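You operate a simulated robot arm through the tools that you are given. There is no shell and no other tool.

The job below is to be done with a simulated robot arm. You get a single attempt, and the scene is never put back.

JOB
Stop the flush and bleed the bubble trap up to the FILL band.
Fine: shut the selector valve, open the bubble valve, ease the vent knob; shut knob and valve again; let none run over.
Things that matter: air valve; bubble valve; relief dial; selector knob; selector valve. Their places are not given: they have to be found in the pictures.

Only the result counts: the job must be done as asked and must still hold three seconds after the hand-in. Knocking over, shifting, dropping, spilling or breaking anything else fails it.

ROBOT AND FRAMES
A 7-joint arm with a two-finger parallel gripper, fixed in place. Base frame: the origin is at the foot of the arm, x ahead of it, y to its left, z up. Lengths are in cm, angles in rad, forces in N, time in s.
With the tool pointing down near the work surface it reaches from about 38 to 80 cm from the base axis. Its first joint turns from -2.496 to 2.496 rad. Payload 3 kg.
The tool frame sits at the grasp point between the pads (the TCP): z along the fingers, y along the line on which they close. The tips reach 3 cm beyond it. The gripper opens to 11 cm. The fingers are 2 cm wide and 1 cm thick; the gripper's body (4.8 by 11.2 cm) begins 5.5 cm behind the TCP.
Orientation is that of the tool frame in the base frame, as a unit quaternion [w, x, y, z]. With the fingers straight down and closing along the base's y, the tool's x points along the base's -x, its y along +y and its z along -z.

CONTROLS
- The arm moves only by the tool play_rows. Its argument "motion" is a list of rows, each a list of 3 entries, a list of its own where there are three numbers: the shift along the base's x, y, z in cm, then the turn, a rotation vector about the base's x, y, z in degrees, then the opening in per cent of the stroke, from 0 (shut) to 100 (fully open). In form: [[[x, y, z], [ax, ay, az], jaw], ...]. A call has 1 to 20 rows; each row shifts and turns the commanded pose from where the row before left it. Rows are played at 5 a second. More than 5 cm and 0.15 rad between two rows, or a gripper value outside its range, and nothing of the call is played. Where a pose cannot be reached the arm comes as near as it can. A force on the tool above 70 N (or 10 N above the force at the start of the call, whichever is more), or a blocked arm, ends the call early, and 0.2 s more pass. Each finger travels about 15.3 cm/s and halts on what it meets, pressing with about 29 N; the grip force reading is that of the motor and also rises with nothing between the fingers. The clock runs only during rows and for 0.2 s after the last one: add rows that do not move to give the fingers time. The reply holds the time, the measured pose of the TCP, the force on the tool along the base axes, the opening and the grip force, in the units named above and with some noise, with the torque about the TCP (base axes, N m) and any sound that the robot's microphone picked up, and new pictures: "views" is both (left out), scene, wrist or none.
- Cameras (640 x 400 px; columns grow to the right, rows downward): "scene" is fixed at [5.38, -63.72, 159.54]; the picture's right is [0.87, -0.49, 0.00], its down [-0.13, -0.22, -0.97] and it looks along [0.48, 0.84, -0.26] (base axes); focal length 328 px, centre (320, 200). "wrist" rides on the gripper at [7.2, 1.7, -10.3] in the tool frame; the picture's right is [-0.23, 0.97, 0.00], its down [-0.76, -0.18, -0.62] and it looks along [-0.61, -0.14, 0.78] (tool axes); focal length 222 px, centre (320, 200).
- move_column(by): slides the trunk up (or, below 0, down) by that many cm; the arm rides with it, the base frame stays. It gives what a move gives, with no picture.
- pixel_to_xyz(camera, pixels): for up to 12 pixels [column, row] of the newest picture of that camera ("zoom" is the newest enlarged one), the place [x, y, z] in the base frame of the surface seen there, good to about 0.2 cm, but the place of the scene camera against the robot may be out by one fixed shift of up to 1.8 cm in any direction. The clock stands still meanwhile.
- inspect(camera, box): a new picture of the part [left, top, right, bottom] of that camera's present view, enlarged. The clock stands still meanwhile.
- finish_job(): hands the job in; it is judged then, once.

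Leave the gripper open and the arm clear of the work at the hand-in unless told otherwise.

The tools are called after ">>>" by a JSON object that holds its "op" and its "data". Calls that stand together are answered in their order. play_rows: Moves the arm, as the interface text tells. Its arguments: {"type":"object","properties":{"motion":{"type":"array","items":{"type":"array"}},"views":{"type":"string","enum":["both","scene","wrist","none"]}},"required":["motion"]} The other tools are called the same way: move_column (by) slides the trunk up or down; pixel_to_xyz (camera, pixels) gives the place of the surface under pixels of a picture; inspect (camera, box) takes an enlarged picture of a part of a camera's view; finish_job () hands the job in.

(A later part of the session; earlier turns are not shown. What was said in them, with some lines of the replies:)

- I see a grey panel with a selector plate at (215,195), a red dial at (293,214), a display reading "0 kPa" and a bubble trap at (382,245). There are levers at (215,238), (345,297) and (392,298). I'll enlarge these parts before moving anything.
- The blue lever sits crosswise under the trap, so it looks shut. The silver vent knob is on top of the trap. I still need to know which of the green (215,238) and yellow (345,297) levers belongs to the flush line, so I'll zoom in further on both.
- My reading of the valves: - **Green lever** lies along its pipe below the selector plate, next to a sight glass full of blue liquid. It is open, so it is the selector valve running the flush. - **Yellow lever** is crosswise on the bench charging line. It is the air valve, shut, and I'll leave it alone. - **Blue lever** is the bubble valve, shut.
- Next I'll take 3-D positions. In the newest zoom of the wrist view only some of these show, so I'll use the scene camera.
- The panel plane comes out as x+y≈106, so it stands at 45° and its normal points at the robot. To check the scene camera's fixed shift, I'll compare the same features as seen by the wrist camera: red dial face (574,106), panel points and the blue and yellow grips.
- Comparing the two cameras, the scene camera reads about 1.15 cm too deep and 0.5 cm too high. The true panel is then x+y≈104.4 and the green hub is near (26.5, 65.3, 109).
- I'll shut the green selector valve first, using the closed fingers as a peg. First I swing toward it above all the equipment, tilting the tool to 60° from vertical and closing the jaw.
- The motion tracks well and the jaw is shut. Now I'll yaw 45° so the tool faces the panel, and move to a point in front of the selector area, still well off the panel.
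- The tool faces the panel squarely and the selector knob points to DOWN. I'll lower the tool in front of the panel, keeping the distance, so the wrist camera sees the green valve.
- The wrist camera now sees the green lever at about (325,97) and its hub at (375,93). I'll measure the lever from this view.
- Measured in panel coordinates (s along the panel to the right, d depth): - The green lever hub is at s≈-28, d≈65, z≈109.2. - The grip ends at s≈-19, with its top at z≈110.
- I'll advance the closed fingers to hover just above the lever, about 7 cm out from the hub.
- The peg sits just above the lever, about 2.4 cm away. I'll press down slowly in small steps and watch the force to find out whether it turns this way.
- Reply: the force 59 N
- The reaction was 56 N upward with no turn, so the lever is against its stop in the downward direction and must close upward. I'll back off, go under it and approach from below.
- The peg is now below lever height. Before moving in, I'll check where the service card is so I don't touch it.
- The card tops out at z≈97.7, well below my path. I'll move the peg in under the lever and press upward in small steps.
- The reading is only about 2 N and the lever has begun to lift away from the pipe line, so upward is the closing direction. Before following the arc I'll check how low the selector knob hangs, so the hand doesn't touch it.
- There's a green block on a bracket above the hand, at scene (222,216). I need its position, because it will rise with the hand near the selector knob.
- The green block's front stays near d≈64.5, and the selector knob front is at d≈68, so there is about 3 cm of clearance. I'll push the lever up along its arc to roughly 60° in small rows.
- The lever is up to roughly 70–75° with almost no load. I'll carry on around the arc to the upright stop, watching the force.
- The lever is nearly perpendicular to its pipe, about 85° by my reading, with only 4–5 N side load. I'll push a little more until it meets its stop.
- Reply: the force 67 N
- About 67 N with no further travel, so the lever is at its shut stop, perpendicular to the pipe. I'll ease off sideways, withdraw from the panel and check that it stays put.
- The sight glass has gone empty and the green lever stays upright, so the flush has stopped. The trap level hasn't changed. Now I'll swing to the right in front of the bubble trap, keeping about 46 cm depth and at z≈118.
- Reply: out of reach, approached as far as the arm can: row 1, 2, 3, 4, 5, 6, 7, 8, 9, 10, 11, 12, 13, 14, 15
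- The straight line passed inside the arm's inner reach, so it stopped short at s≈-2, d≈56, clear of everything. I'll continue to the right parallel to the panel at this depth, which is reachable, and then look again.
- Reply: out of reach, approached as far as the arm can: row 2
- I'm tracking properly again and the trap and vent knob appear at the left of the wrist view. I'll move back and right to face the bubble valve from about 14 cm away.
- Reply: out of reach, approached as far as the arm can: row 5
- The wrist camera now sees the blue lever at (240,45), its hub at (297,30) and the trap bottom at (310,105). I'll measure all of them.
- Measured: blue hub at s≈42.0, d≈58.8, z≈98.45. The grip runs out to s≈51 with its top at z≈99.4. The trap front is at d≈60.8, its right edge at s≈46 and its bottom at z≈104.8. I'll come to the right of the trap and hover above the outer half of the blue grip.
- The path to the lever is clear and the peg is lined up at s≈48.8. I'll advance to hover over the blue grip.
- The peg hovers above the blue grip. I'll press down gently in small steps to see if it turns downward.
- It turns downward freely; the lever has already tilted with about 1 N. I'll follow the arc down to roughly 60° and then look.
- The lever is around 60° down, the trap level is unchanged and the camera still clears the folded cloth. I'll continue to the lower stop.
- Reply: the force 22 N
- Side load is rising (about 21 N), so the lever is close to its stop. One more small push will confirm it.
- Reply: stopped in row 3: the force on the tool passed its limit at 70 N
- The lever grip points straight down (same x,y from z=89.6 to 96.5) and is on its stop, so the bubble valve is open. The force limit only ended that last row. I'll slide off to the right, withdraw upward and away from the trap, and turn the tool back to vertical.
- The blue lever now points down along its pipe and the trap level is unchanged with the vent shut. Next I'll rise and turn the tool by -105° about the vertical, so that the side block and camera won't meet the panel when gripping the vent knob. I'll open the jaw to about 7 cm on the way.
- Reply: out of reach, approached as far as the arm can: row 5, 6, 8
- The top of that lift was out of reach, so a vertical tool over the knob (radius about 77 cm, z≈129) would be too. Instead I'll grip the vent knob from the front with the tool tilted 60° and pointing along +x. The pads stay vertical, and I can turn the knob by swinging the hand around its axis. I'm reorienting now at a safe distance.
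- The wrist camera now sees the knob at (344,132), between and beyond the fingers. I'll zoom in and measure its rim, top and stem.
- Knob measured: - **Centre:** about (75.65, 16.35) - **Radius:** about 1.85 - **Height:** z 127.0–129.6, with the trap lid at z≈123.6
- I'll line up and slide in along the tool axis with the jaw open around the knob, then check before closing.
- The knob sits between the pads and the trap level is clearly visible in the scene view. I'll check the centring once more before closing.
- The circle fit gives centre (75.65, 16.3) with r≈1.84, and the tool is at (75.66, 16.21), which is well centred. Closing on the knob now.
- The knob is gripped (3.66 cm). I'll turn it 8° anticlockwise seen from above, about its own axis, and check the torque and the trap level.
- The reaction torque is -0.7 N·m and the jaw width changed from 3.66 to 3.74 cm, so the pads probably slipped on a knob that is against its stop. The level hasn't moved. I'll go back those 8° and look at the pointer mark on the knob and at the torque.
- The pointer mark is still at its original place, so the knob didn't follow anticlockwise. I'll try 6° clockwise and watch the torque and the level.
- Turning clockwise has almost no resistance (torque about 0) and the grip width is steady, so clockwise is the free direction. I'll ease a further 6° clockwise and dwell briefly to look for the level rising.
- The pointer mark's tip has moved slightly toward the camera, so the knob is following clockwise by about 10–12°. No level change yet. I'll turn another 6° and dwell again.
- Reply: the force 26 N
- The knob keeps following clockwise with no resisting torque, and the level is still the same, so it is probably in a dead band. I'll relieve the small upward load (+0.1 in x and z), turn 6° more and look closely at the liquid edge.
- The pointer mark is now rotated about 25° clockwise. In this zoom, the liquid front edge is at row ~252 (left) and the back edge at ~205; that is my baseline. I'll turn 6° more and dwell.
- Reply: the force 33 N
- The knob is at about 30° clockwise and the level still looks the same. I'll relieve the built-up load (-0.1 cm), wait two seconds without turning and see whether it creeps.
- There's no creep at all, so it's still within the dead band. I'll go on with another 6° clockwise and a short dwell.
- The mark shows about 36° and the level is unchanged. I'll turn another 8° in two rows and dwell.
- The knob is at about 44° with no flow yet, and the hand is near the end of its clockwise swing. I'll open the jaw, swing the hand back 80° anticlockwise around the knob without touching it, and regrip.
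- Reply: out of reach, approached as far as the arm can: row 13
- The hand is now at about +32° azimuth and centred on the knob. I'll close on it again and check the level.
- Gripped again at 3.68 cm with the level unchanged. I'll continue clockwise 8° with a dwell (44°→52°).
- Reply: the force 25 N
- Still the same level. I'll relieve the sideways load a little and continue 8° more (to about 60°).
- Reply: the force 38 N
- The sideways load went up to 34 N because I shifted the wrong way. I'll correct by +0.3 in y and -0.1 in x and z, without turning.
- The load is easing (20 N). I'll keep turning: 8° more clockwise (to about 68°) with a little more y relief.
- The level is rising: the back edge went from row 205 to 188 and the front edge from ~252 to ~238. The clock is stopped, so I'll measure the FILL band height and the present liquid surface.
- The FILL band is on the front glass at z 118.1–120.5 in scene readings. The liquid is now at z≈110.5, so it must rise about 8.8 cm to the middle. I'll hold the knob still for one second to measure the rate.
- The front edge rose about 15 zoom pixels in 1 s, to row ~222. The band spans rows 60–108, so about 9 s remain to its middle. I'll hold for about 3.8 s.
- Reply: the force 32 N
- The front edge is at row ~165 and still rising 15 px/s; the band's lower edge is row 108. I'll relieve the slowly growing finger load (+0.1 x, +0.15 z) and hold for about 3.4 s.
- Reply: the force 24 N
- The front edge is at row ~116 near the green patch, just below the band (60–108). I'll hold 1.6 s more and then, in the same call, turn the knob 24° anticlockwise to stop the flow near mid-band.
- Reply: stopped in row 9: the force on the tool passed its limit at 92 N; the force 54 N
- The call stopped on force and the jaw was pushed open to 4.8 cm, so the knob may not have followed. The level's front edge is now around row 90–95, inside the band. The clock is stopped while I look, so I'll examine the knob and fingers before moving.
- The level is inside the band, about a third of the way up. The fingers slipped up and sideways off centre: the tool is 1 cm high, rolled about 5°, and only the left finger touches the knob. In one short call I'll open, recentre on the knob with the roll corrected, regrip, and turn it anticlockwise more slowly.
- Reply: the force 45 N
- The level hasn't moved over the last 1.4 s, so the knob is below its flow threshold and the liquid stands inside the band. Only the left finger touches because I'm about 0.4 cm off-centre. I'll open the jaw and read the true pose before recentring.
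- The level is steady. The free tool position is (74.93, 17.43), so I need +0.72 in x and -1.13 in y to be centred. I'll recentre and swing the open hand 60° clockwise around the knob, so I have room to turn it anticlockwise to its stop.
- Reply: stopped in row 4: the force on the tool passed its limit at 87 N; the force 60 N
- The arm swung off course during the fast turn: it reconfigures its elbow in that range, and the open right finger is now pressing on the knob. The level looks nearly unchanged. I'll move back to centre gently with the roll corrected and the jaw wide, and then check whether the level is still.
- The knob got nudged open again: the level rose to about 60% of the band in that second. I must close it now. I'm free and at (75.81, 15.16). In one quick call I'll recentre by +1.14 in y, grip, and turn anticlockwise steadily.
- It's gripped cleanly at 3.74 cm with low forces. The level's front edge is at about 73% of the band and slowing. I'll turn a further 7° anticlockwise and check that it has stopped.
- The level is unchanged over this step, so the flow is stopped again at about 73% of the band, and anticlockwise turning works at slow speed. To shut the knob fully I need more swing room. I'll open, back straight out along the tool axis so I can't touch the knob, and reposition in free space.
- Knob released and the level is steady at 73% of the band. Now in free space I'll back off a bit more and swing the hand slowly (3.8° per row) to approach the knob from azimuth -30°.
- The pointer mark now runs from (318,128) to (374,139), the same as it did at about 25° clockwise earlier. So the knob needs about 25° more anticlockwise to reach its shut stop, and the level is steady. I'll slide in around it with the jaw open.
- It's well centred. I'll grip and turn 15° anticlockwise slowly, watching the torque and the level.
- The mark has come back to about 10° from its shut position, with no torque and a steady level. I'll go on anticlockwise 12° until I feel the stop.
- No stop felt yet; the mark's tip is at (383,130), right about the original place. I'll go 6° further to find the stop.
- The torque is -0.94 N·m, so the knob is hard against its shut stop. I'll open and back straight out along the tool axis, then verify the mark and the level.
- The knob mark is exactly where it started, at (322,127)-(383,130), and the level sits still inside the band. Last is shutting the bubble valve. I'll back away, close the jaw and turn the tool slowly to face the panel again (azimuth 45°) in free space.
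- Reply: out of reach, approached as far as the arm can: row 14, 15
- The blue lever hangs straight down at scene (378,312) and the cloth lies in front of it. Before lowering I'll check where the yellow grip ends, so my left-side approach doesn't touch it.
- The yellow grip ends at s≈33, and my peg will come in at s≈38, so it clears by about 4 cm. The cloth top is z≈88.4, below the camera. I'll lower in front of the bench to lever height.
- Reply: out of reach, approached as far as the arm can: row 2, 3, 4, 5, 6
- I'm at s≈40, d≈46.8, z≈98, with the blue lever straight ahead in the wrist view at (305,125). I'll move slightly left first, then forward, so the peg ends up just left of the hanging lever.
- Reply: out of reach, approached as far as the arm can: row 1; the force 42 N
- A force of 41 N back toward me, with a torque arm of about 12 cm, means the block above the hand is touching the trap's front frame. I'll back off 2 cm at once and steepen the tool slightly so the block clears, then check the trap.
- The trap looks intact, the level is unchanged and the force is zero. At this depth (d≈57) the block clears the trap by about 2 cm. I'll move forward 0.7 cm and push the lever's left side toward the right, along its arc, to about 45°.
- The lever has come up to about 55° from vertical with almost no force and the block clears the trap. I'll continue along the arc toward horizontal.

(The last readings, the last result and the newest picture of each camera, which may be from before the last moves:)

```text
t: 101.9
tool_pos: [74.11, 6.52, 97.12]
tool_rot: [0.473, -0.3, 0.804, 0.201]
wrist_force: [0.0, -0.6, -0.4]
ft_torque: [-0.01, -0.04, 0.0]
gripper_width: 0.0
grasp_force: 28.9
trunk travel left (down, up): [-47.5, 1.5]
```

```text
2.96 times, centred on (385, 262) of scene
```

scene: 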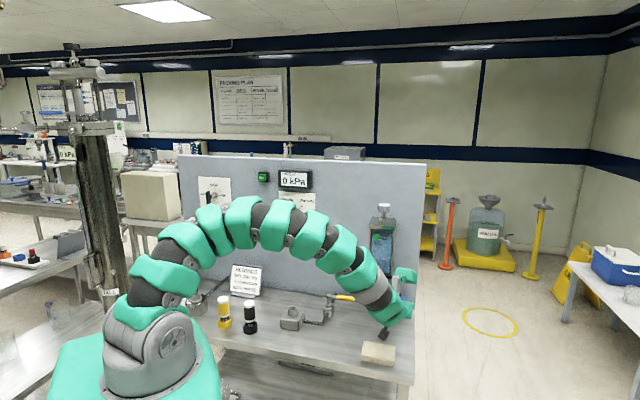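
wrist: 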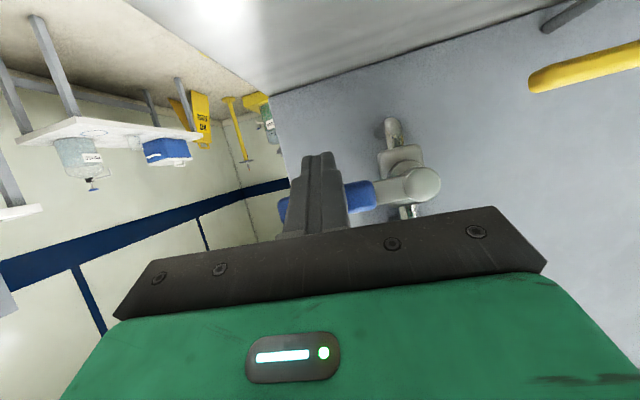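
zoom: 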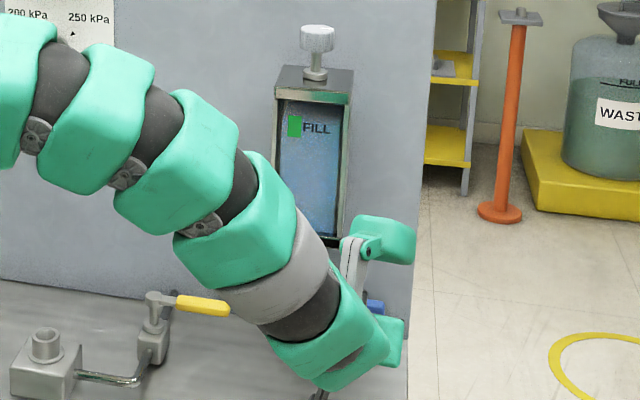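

The lever is nearly horizontal with no load yet. I'll push up in small steps until it meets the shut stop.

>>> {"op": "play_rows", "data": {"motion": [[[0, 0, 0.3], [0, 0, 0], 0], [[0, 0, 0.3], [0, 0, 0], 0], [[0, 0, 0.2], [0, 0, 0], 0], [[0, 0, 0], [0, 0, 0], 0]]}}

>>> {"op": "inspect", "data": {"camera": "wrist", "box": [220, 0, 460, 220]}}

```text
t: 102.9
tool_pos: [74.16, 6.37, 97.41]
tool_rot: [0.469, -0.3, 0.806, 0.2]
wrist_force: [-24.0, -6.4, -62.1]
ft_torque: [-0.99, 0.4, -0.29]
gripper_width: 0.0
grasp_force: 28.8
trunk travel left (down, up): [-47.5, 1.5]
```

scene: 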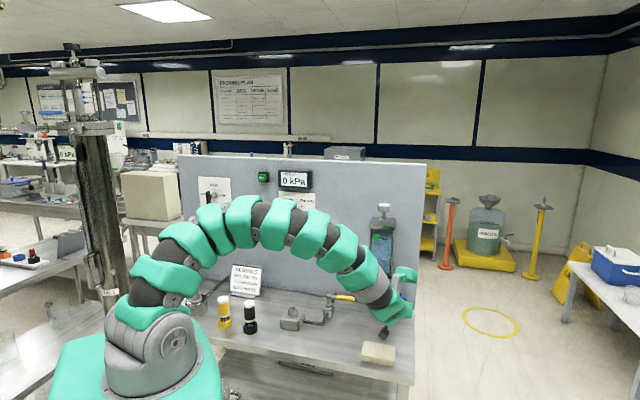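
wrist: 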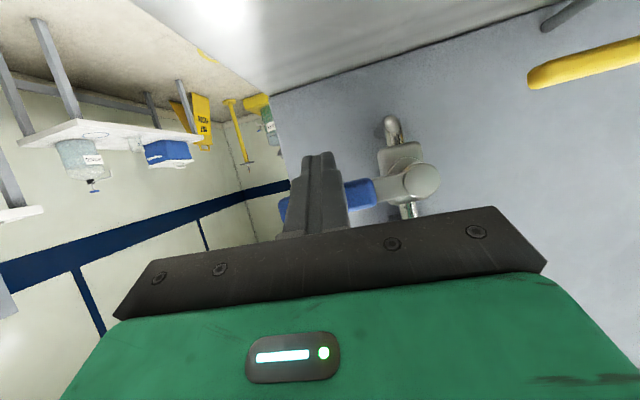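

```text
1.82 times, centred on (340, 110) of wrist
```

zoom: 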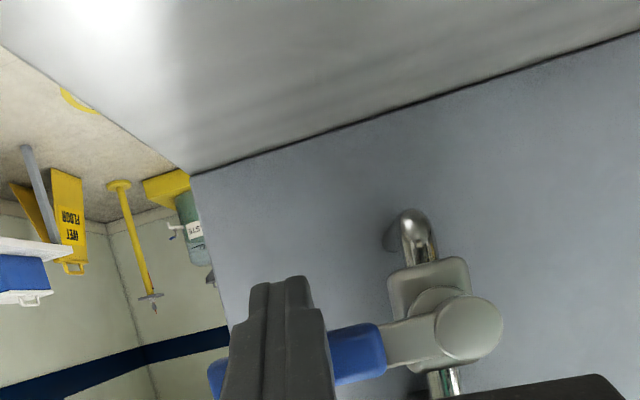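

About 67 N, so the lever is on its shut stop. I'll ease down, withdraw straight back, then rise clear and open the gripper.

>>> {"op": "play_rows", "data": {"motion": [[[0, 0, -0.5], [0, 0, 0], 0], [[0, 0, -0.5], [0, 0, 0], 0], [[-1.5, -1.5, 0], [0, 0, 0], 0], [[-2.2, -2.2, 0.3], [0, 0, 0], 0], [[-2.2, -2.2, 0.8], [0, 0, 0], 0], [[-1.2, -1.2, 3], [0, 0, 0], 0], [[-0.5, -0.5, 4], [0, 0, 0], 0], [[0, 0, 4], [0, 0, 0], 0], [[0, 0, 4], [0, 0, 0], 0], [[0, 0, 0], [0, 0, 0], 0]]}}

>>> {"op": "inspect", "data": {"camera": "scene", "box": [340, 195, 420, 330]}}

>>> {"op": "inspect", "data": {"camera": "scene", "box": [368, 228, 396, 248]}}

```text
t: 105.1
tool_pos: [66.52, -1.0, 113.04]
tool_rot: [0.473, -0.3, 0.804, 0.2]
wrist_force: [-1.0, 0.0, -0.2]
ft_torque: [-0.02, 0.01, -0.04]
gripper_width: 0.0
grasp_force: 29.3
trunk travel left (down, up): [-47.5, 1.5]
```

scene: 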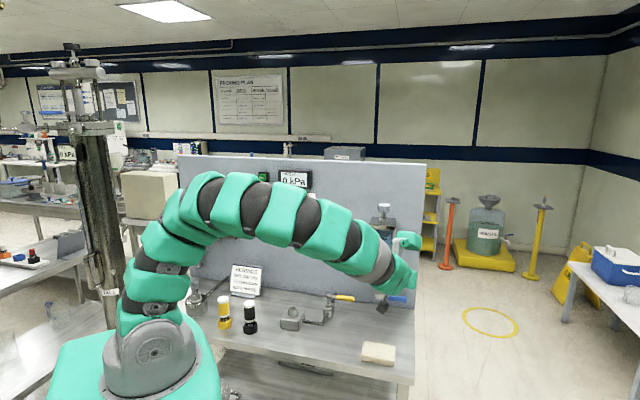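
wrist: 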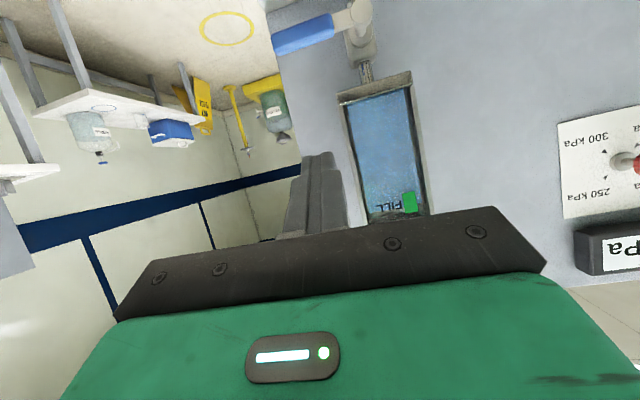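

```text
2.96 times, centred on (380, 262) of scene
```

zoom: 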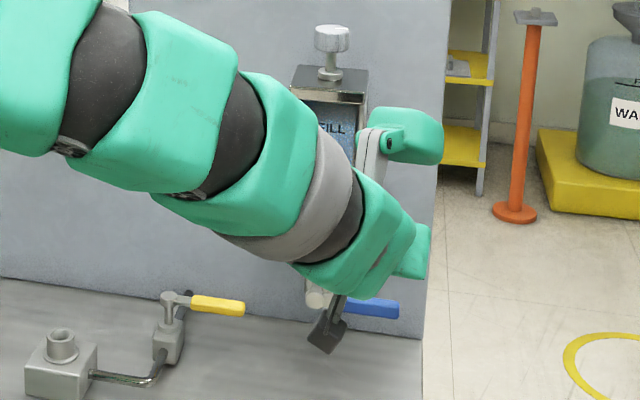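

```text
16.00 times, centred on (382, 238) of scene
```

zoom: 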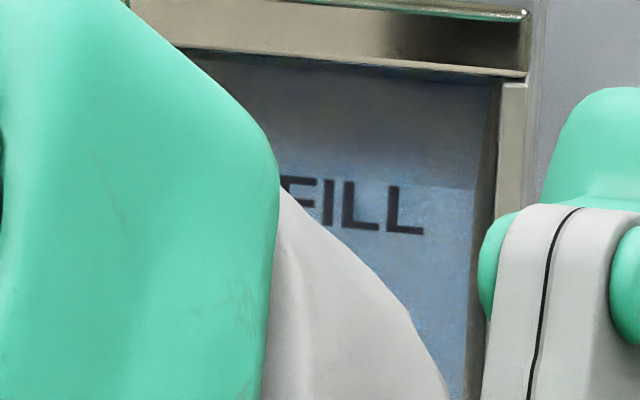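

The blue lever is back in its horizontal shut position and the level is unchanged at the right edge (row 188). I'll rise and draw back clear of the work while opening the gripper, then check everything.

>>> {"op": "play_rows", "data": {"motion": [[[-1.5, -1.0, 3.5], [0, 0, 0], 30], [[-1.5, -1.0, 3.5], [0, 0, 0], 60], [[-1.5, -1.0, 3.5], [0, 0, 0], 100], [[-1.5, -1.0, 3.5], [0, 0, 0], 100], [[-1.5, -1.0, 3.5], [-4, 4, 0], 100], [[-1.0, -1.0, 2], [-4, 4, 0], 100], [[-1.0, -1.0, 2], [-4, 4, 0], 100], [[-1.0, -1.0, 1], [-4, 4, 0], 100], [[-0.5, -0.5, 0], [-4, 4, 0], 100], [[0, 0, 0], [-4, 4, 0], 100], [[0, 0, 0], [-4, 4, 0], 100], [[0, 0, 0], [0, 0, 0], 100]]}}

>>> {"op": "inspect", "data": {"camera": "scene", "box": [340, 195, 420, 330]}}

>>> {"op": "inspect", "data": {"camera": "scene", "box": [368, 228, 396, 248]}}

>>> {"op": "inspect", "data": {"camera": "scene", "box": [170, 160, 330, 340]}}

```text
t: 107.7
tool_pos: [55.54, -9.6, 135.6]
tool_rot: [0.18, -0.348, 0.918, 0.068]
wrist_force: [0.6, 1.0, 0.1]
ft_torque: [-0.03, -0.02, 0.0]
gripper_width: 11.02
grasp_force: 0.1
trunk travel left (down, up): [-47.5, 1.5]
```

scene: 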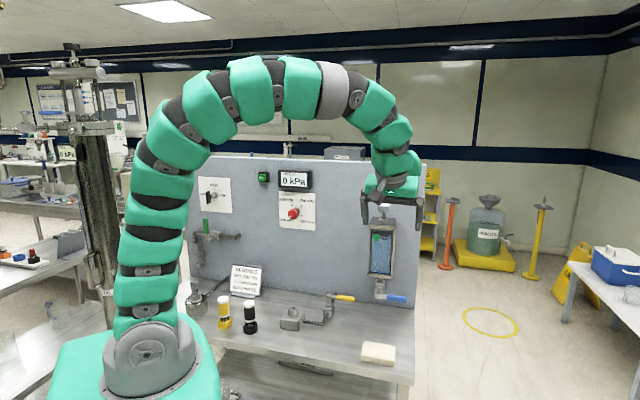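
wrist: 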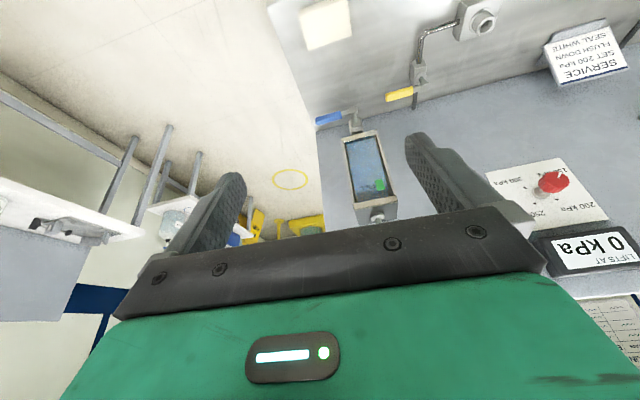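

```text
2.96 times, centred on (380, 262) of scene
```

zoom: 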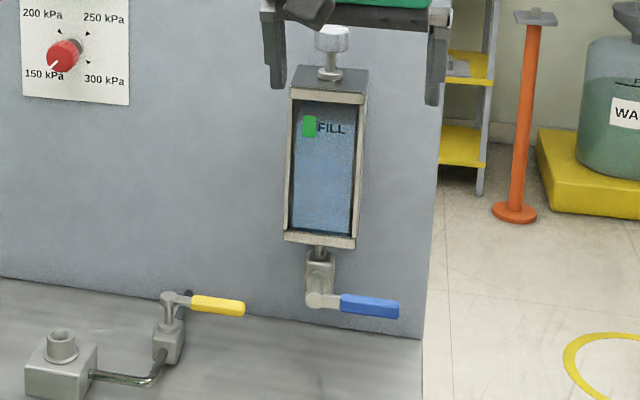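

```text
16.00 times, centred on (382, 238) of scene
```

zoom: 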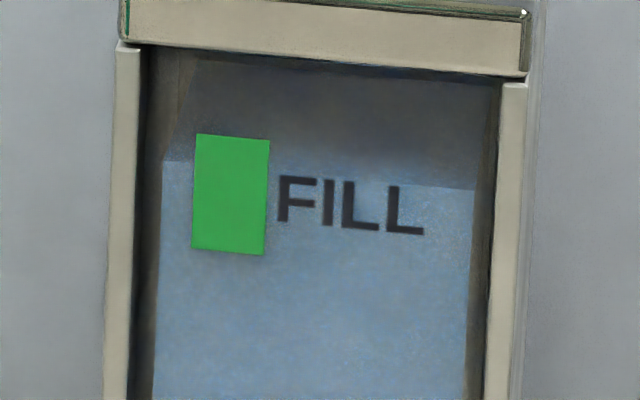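

```text
2.22 times, centred on (250, 250) of scene
```

zoom: 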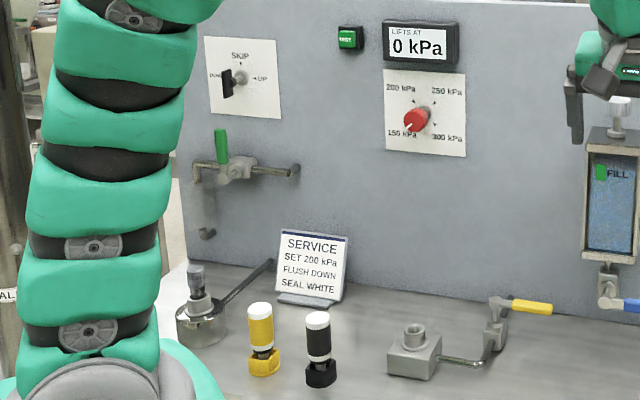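

Everything looks right: green lever upright (shut) with an empty sight glass, blue lever horizontal (shut), vent knob at its original mark, dials and other items untouched. I'll confirm the liquid surface height against the band numerically.

>>> {"op": "pixel_to_xyz", "data": {"camera": "scene", "pixels": [[376, 234.3], [376, 241], [384, 232.5], [388, 233.5], [388, 236], [386, 240], [380, 245], [382, 231]]}}

>>> {"op": "inspect", "data": {"camera": "scene", "box": [365, 195, 405, 225]}}

```text
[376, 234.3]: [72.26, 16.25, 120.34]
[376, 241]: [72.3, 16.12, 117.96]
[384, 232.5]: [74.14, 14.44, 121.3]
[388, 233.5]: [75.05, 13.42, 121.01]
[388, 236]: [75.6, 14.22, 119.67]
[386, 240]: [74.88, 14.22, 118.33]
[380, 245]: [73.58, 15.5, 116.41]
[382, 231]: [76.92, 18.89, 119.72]
```

```text
13.33 times, centred on (385, 210) of scene
```

zoom: 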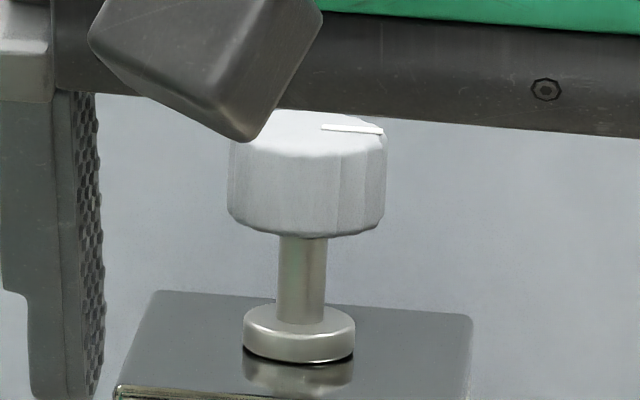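

The liquid surface is at z≈119.7 and the band spans 118.0–120.4, so it is inside. It has stayed steady for more than 25 s. The vent mark is at its shut position, the valves are shut, the gripper is open and the arm is clear. Handing in.

>>> {"op": "finish_job", "data": {}}

```text
The job is handed in.
```

The flush is stopped and the bubble trap is bled up into the FILL band. The job is handed in, but no verdict came back.

- **Selector valve (green lever):** shut on its stop. The sight glass beside it ran empty.
- **Bubble valve (blue lever):** opened for the bleed, then shut again on its stop.
- **Vent knob:** opened for the bleed, then turned back to its stop. Its mark is exactly where it started.
- **Trap level:** the liquid surface is at about z = 119.7, inside the band of 118.0–120.4. It stayed steady for about 30 s before the hand-in and nothing ran over.

Two things went less cleanly than planned:

- **Vent knob:** the fingers slipped once while closing it. A later swing of the arm nudged it open again, so the level ended at about three quarters of the band instead of the middle.
- **Trap frame:** while I was going back to shut the bubble valve, the block on the hand pressed against the trap's front frame at about 41 N. I backed off at once, and the trap and its level looked unchanged afterwards.

The air valve, relief dial and selector knob were not touched. The gripper is open and the arm is clear of the work.
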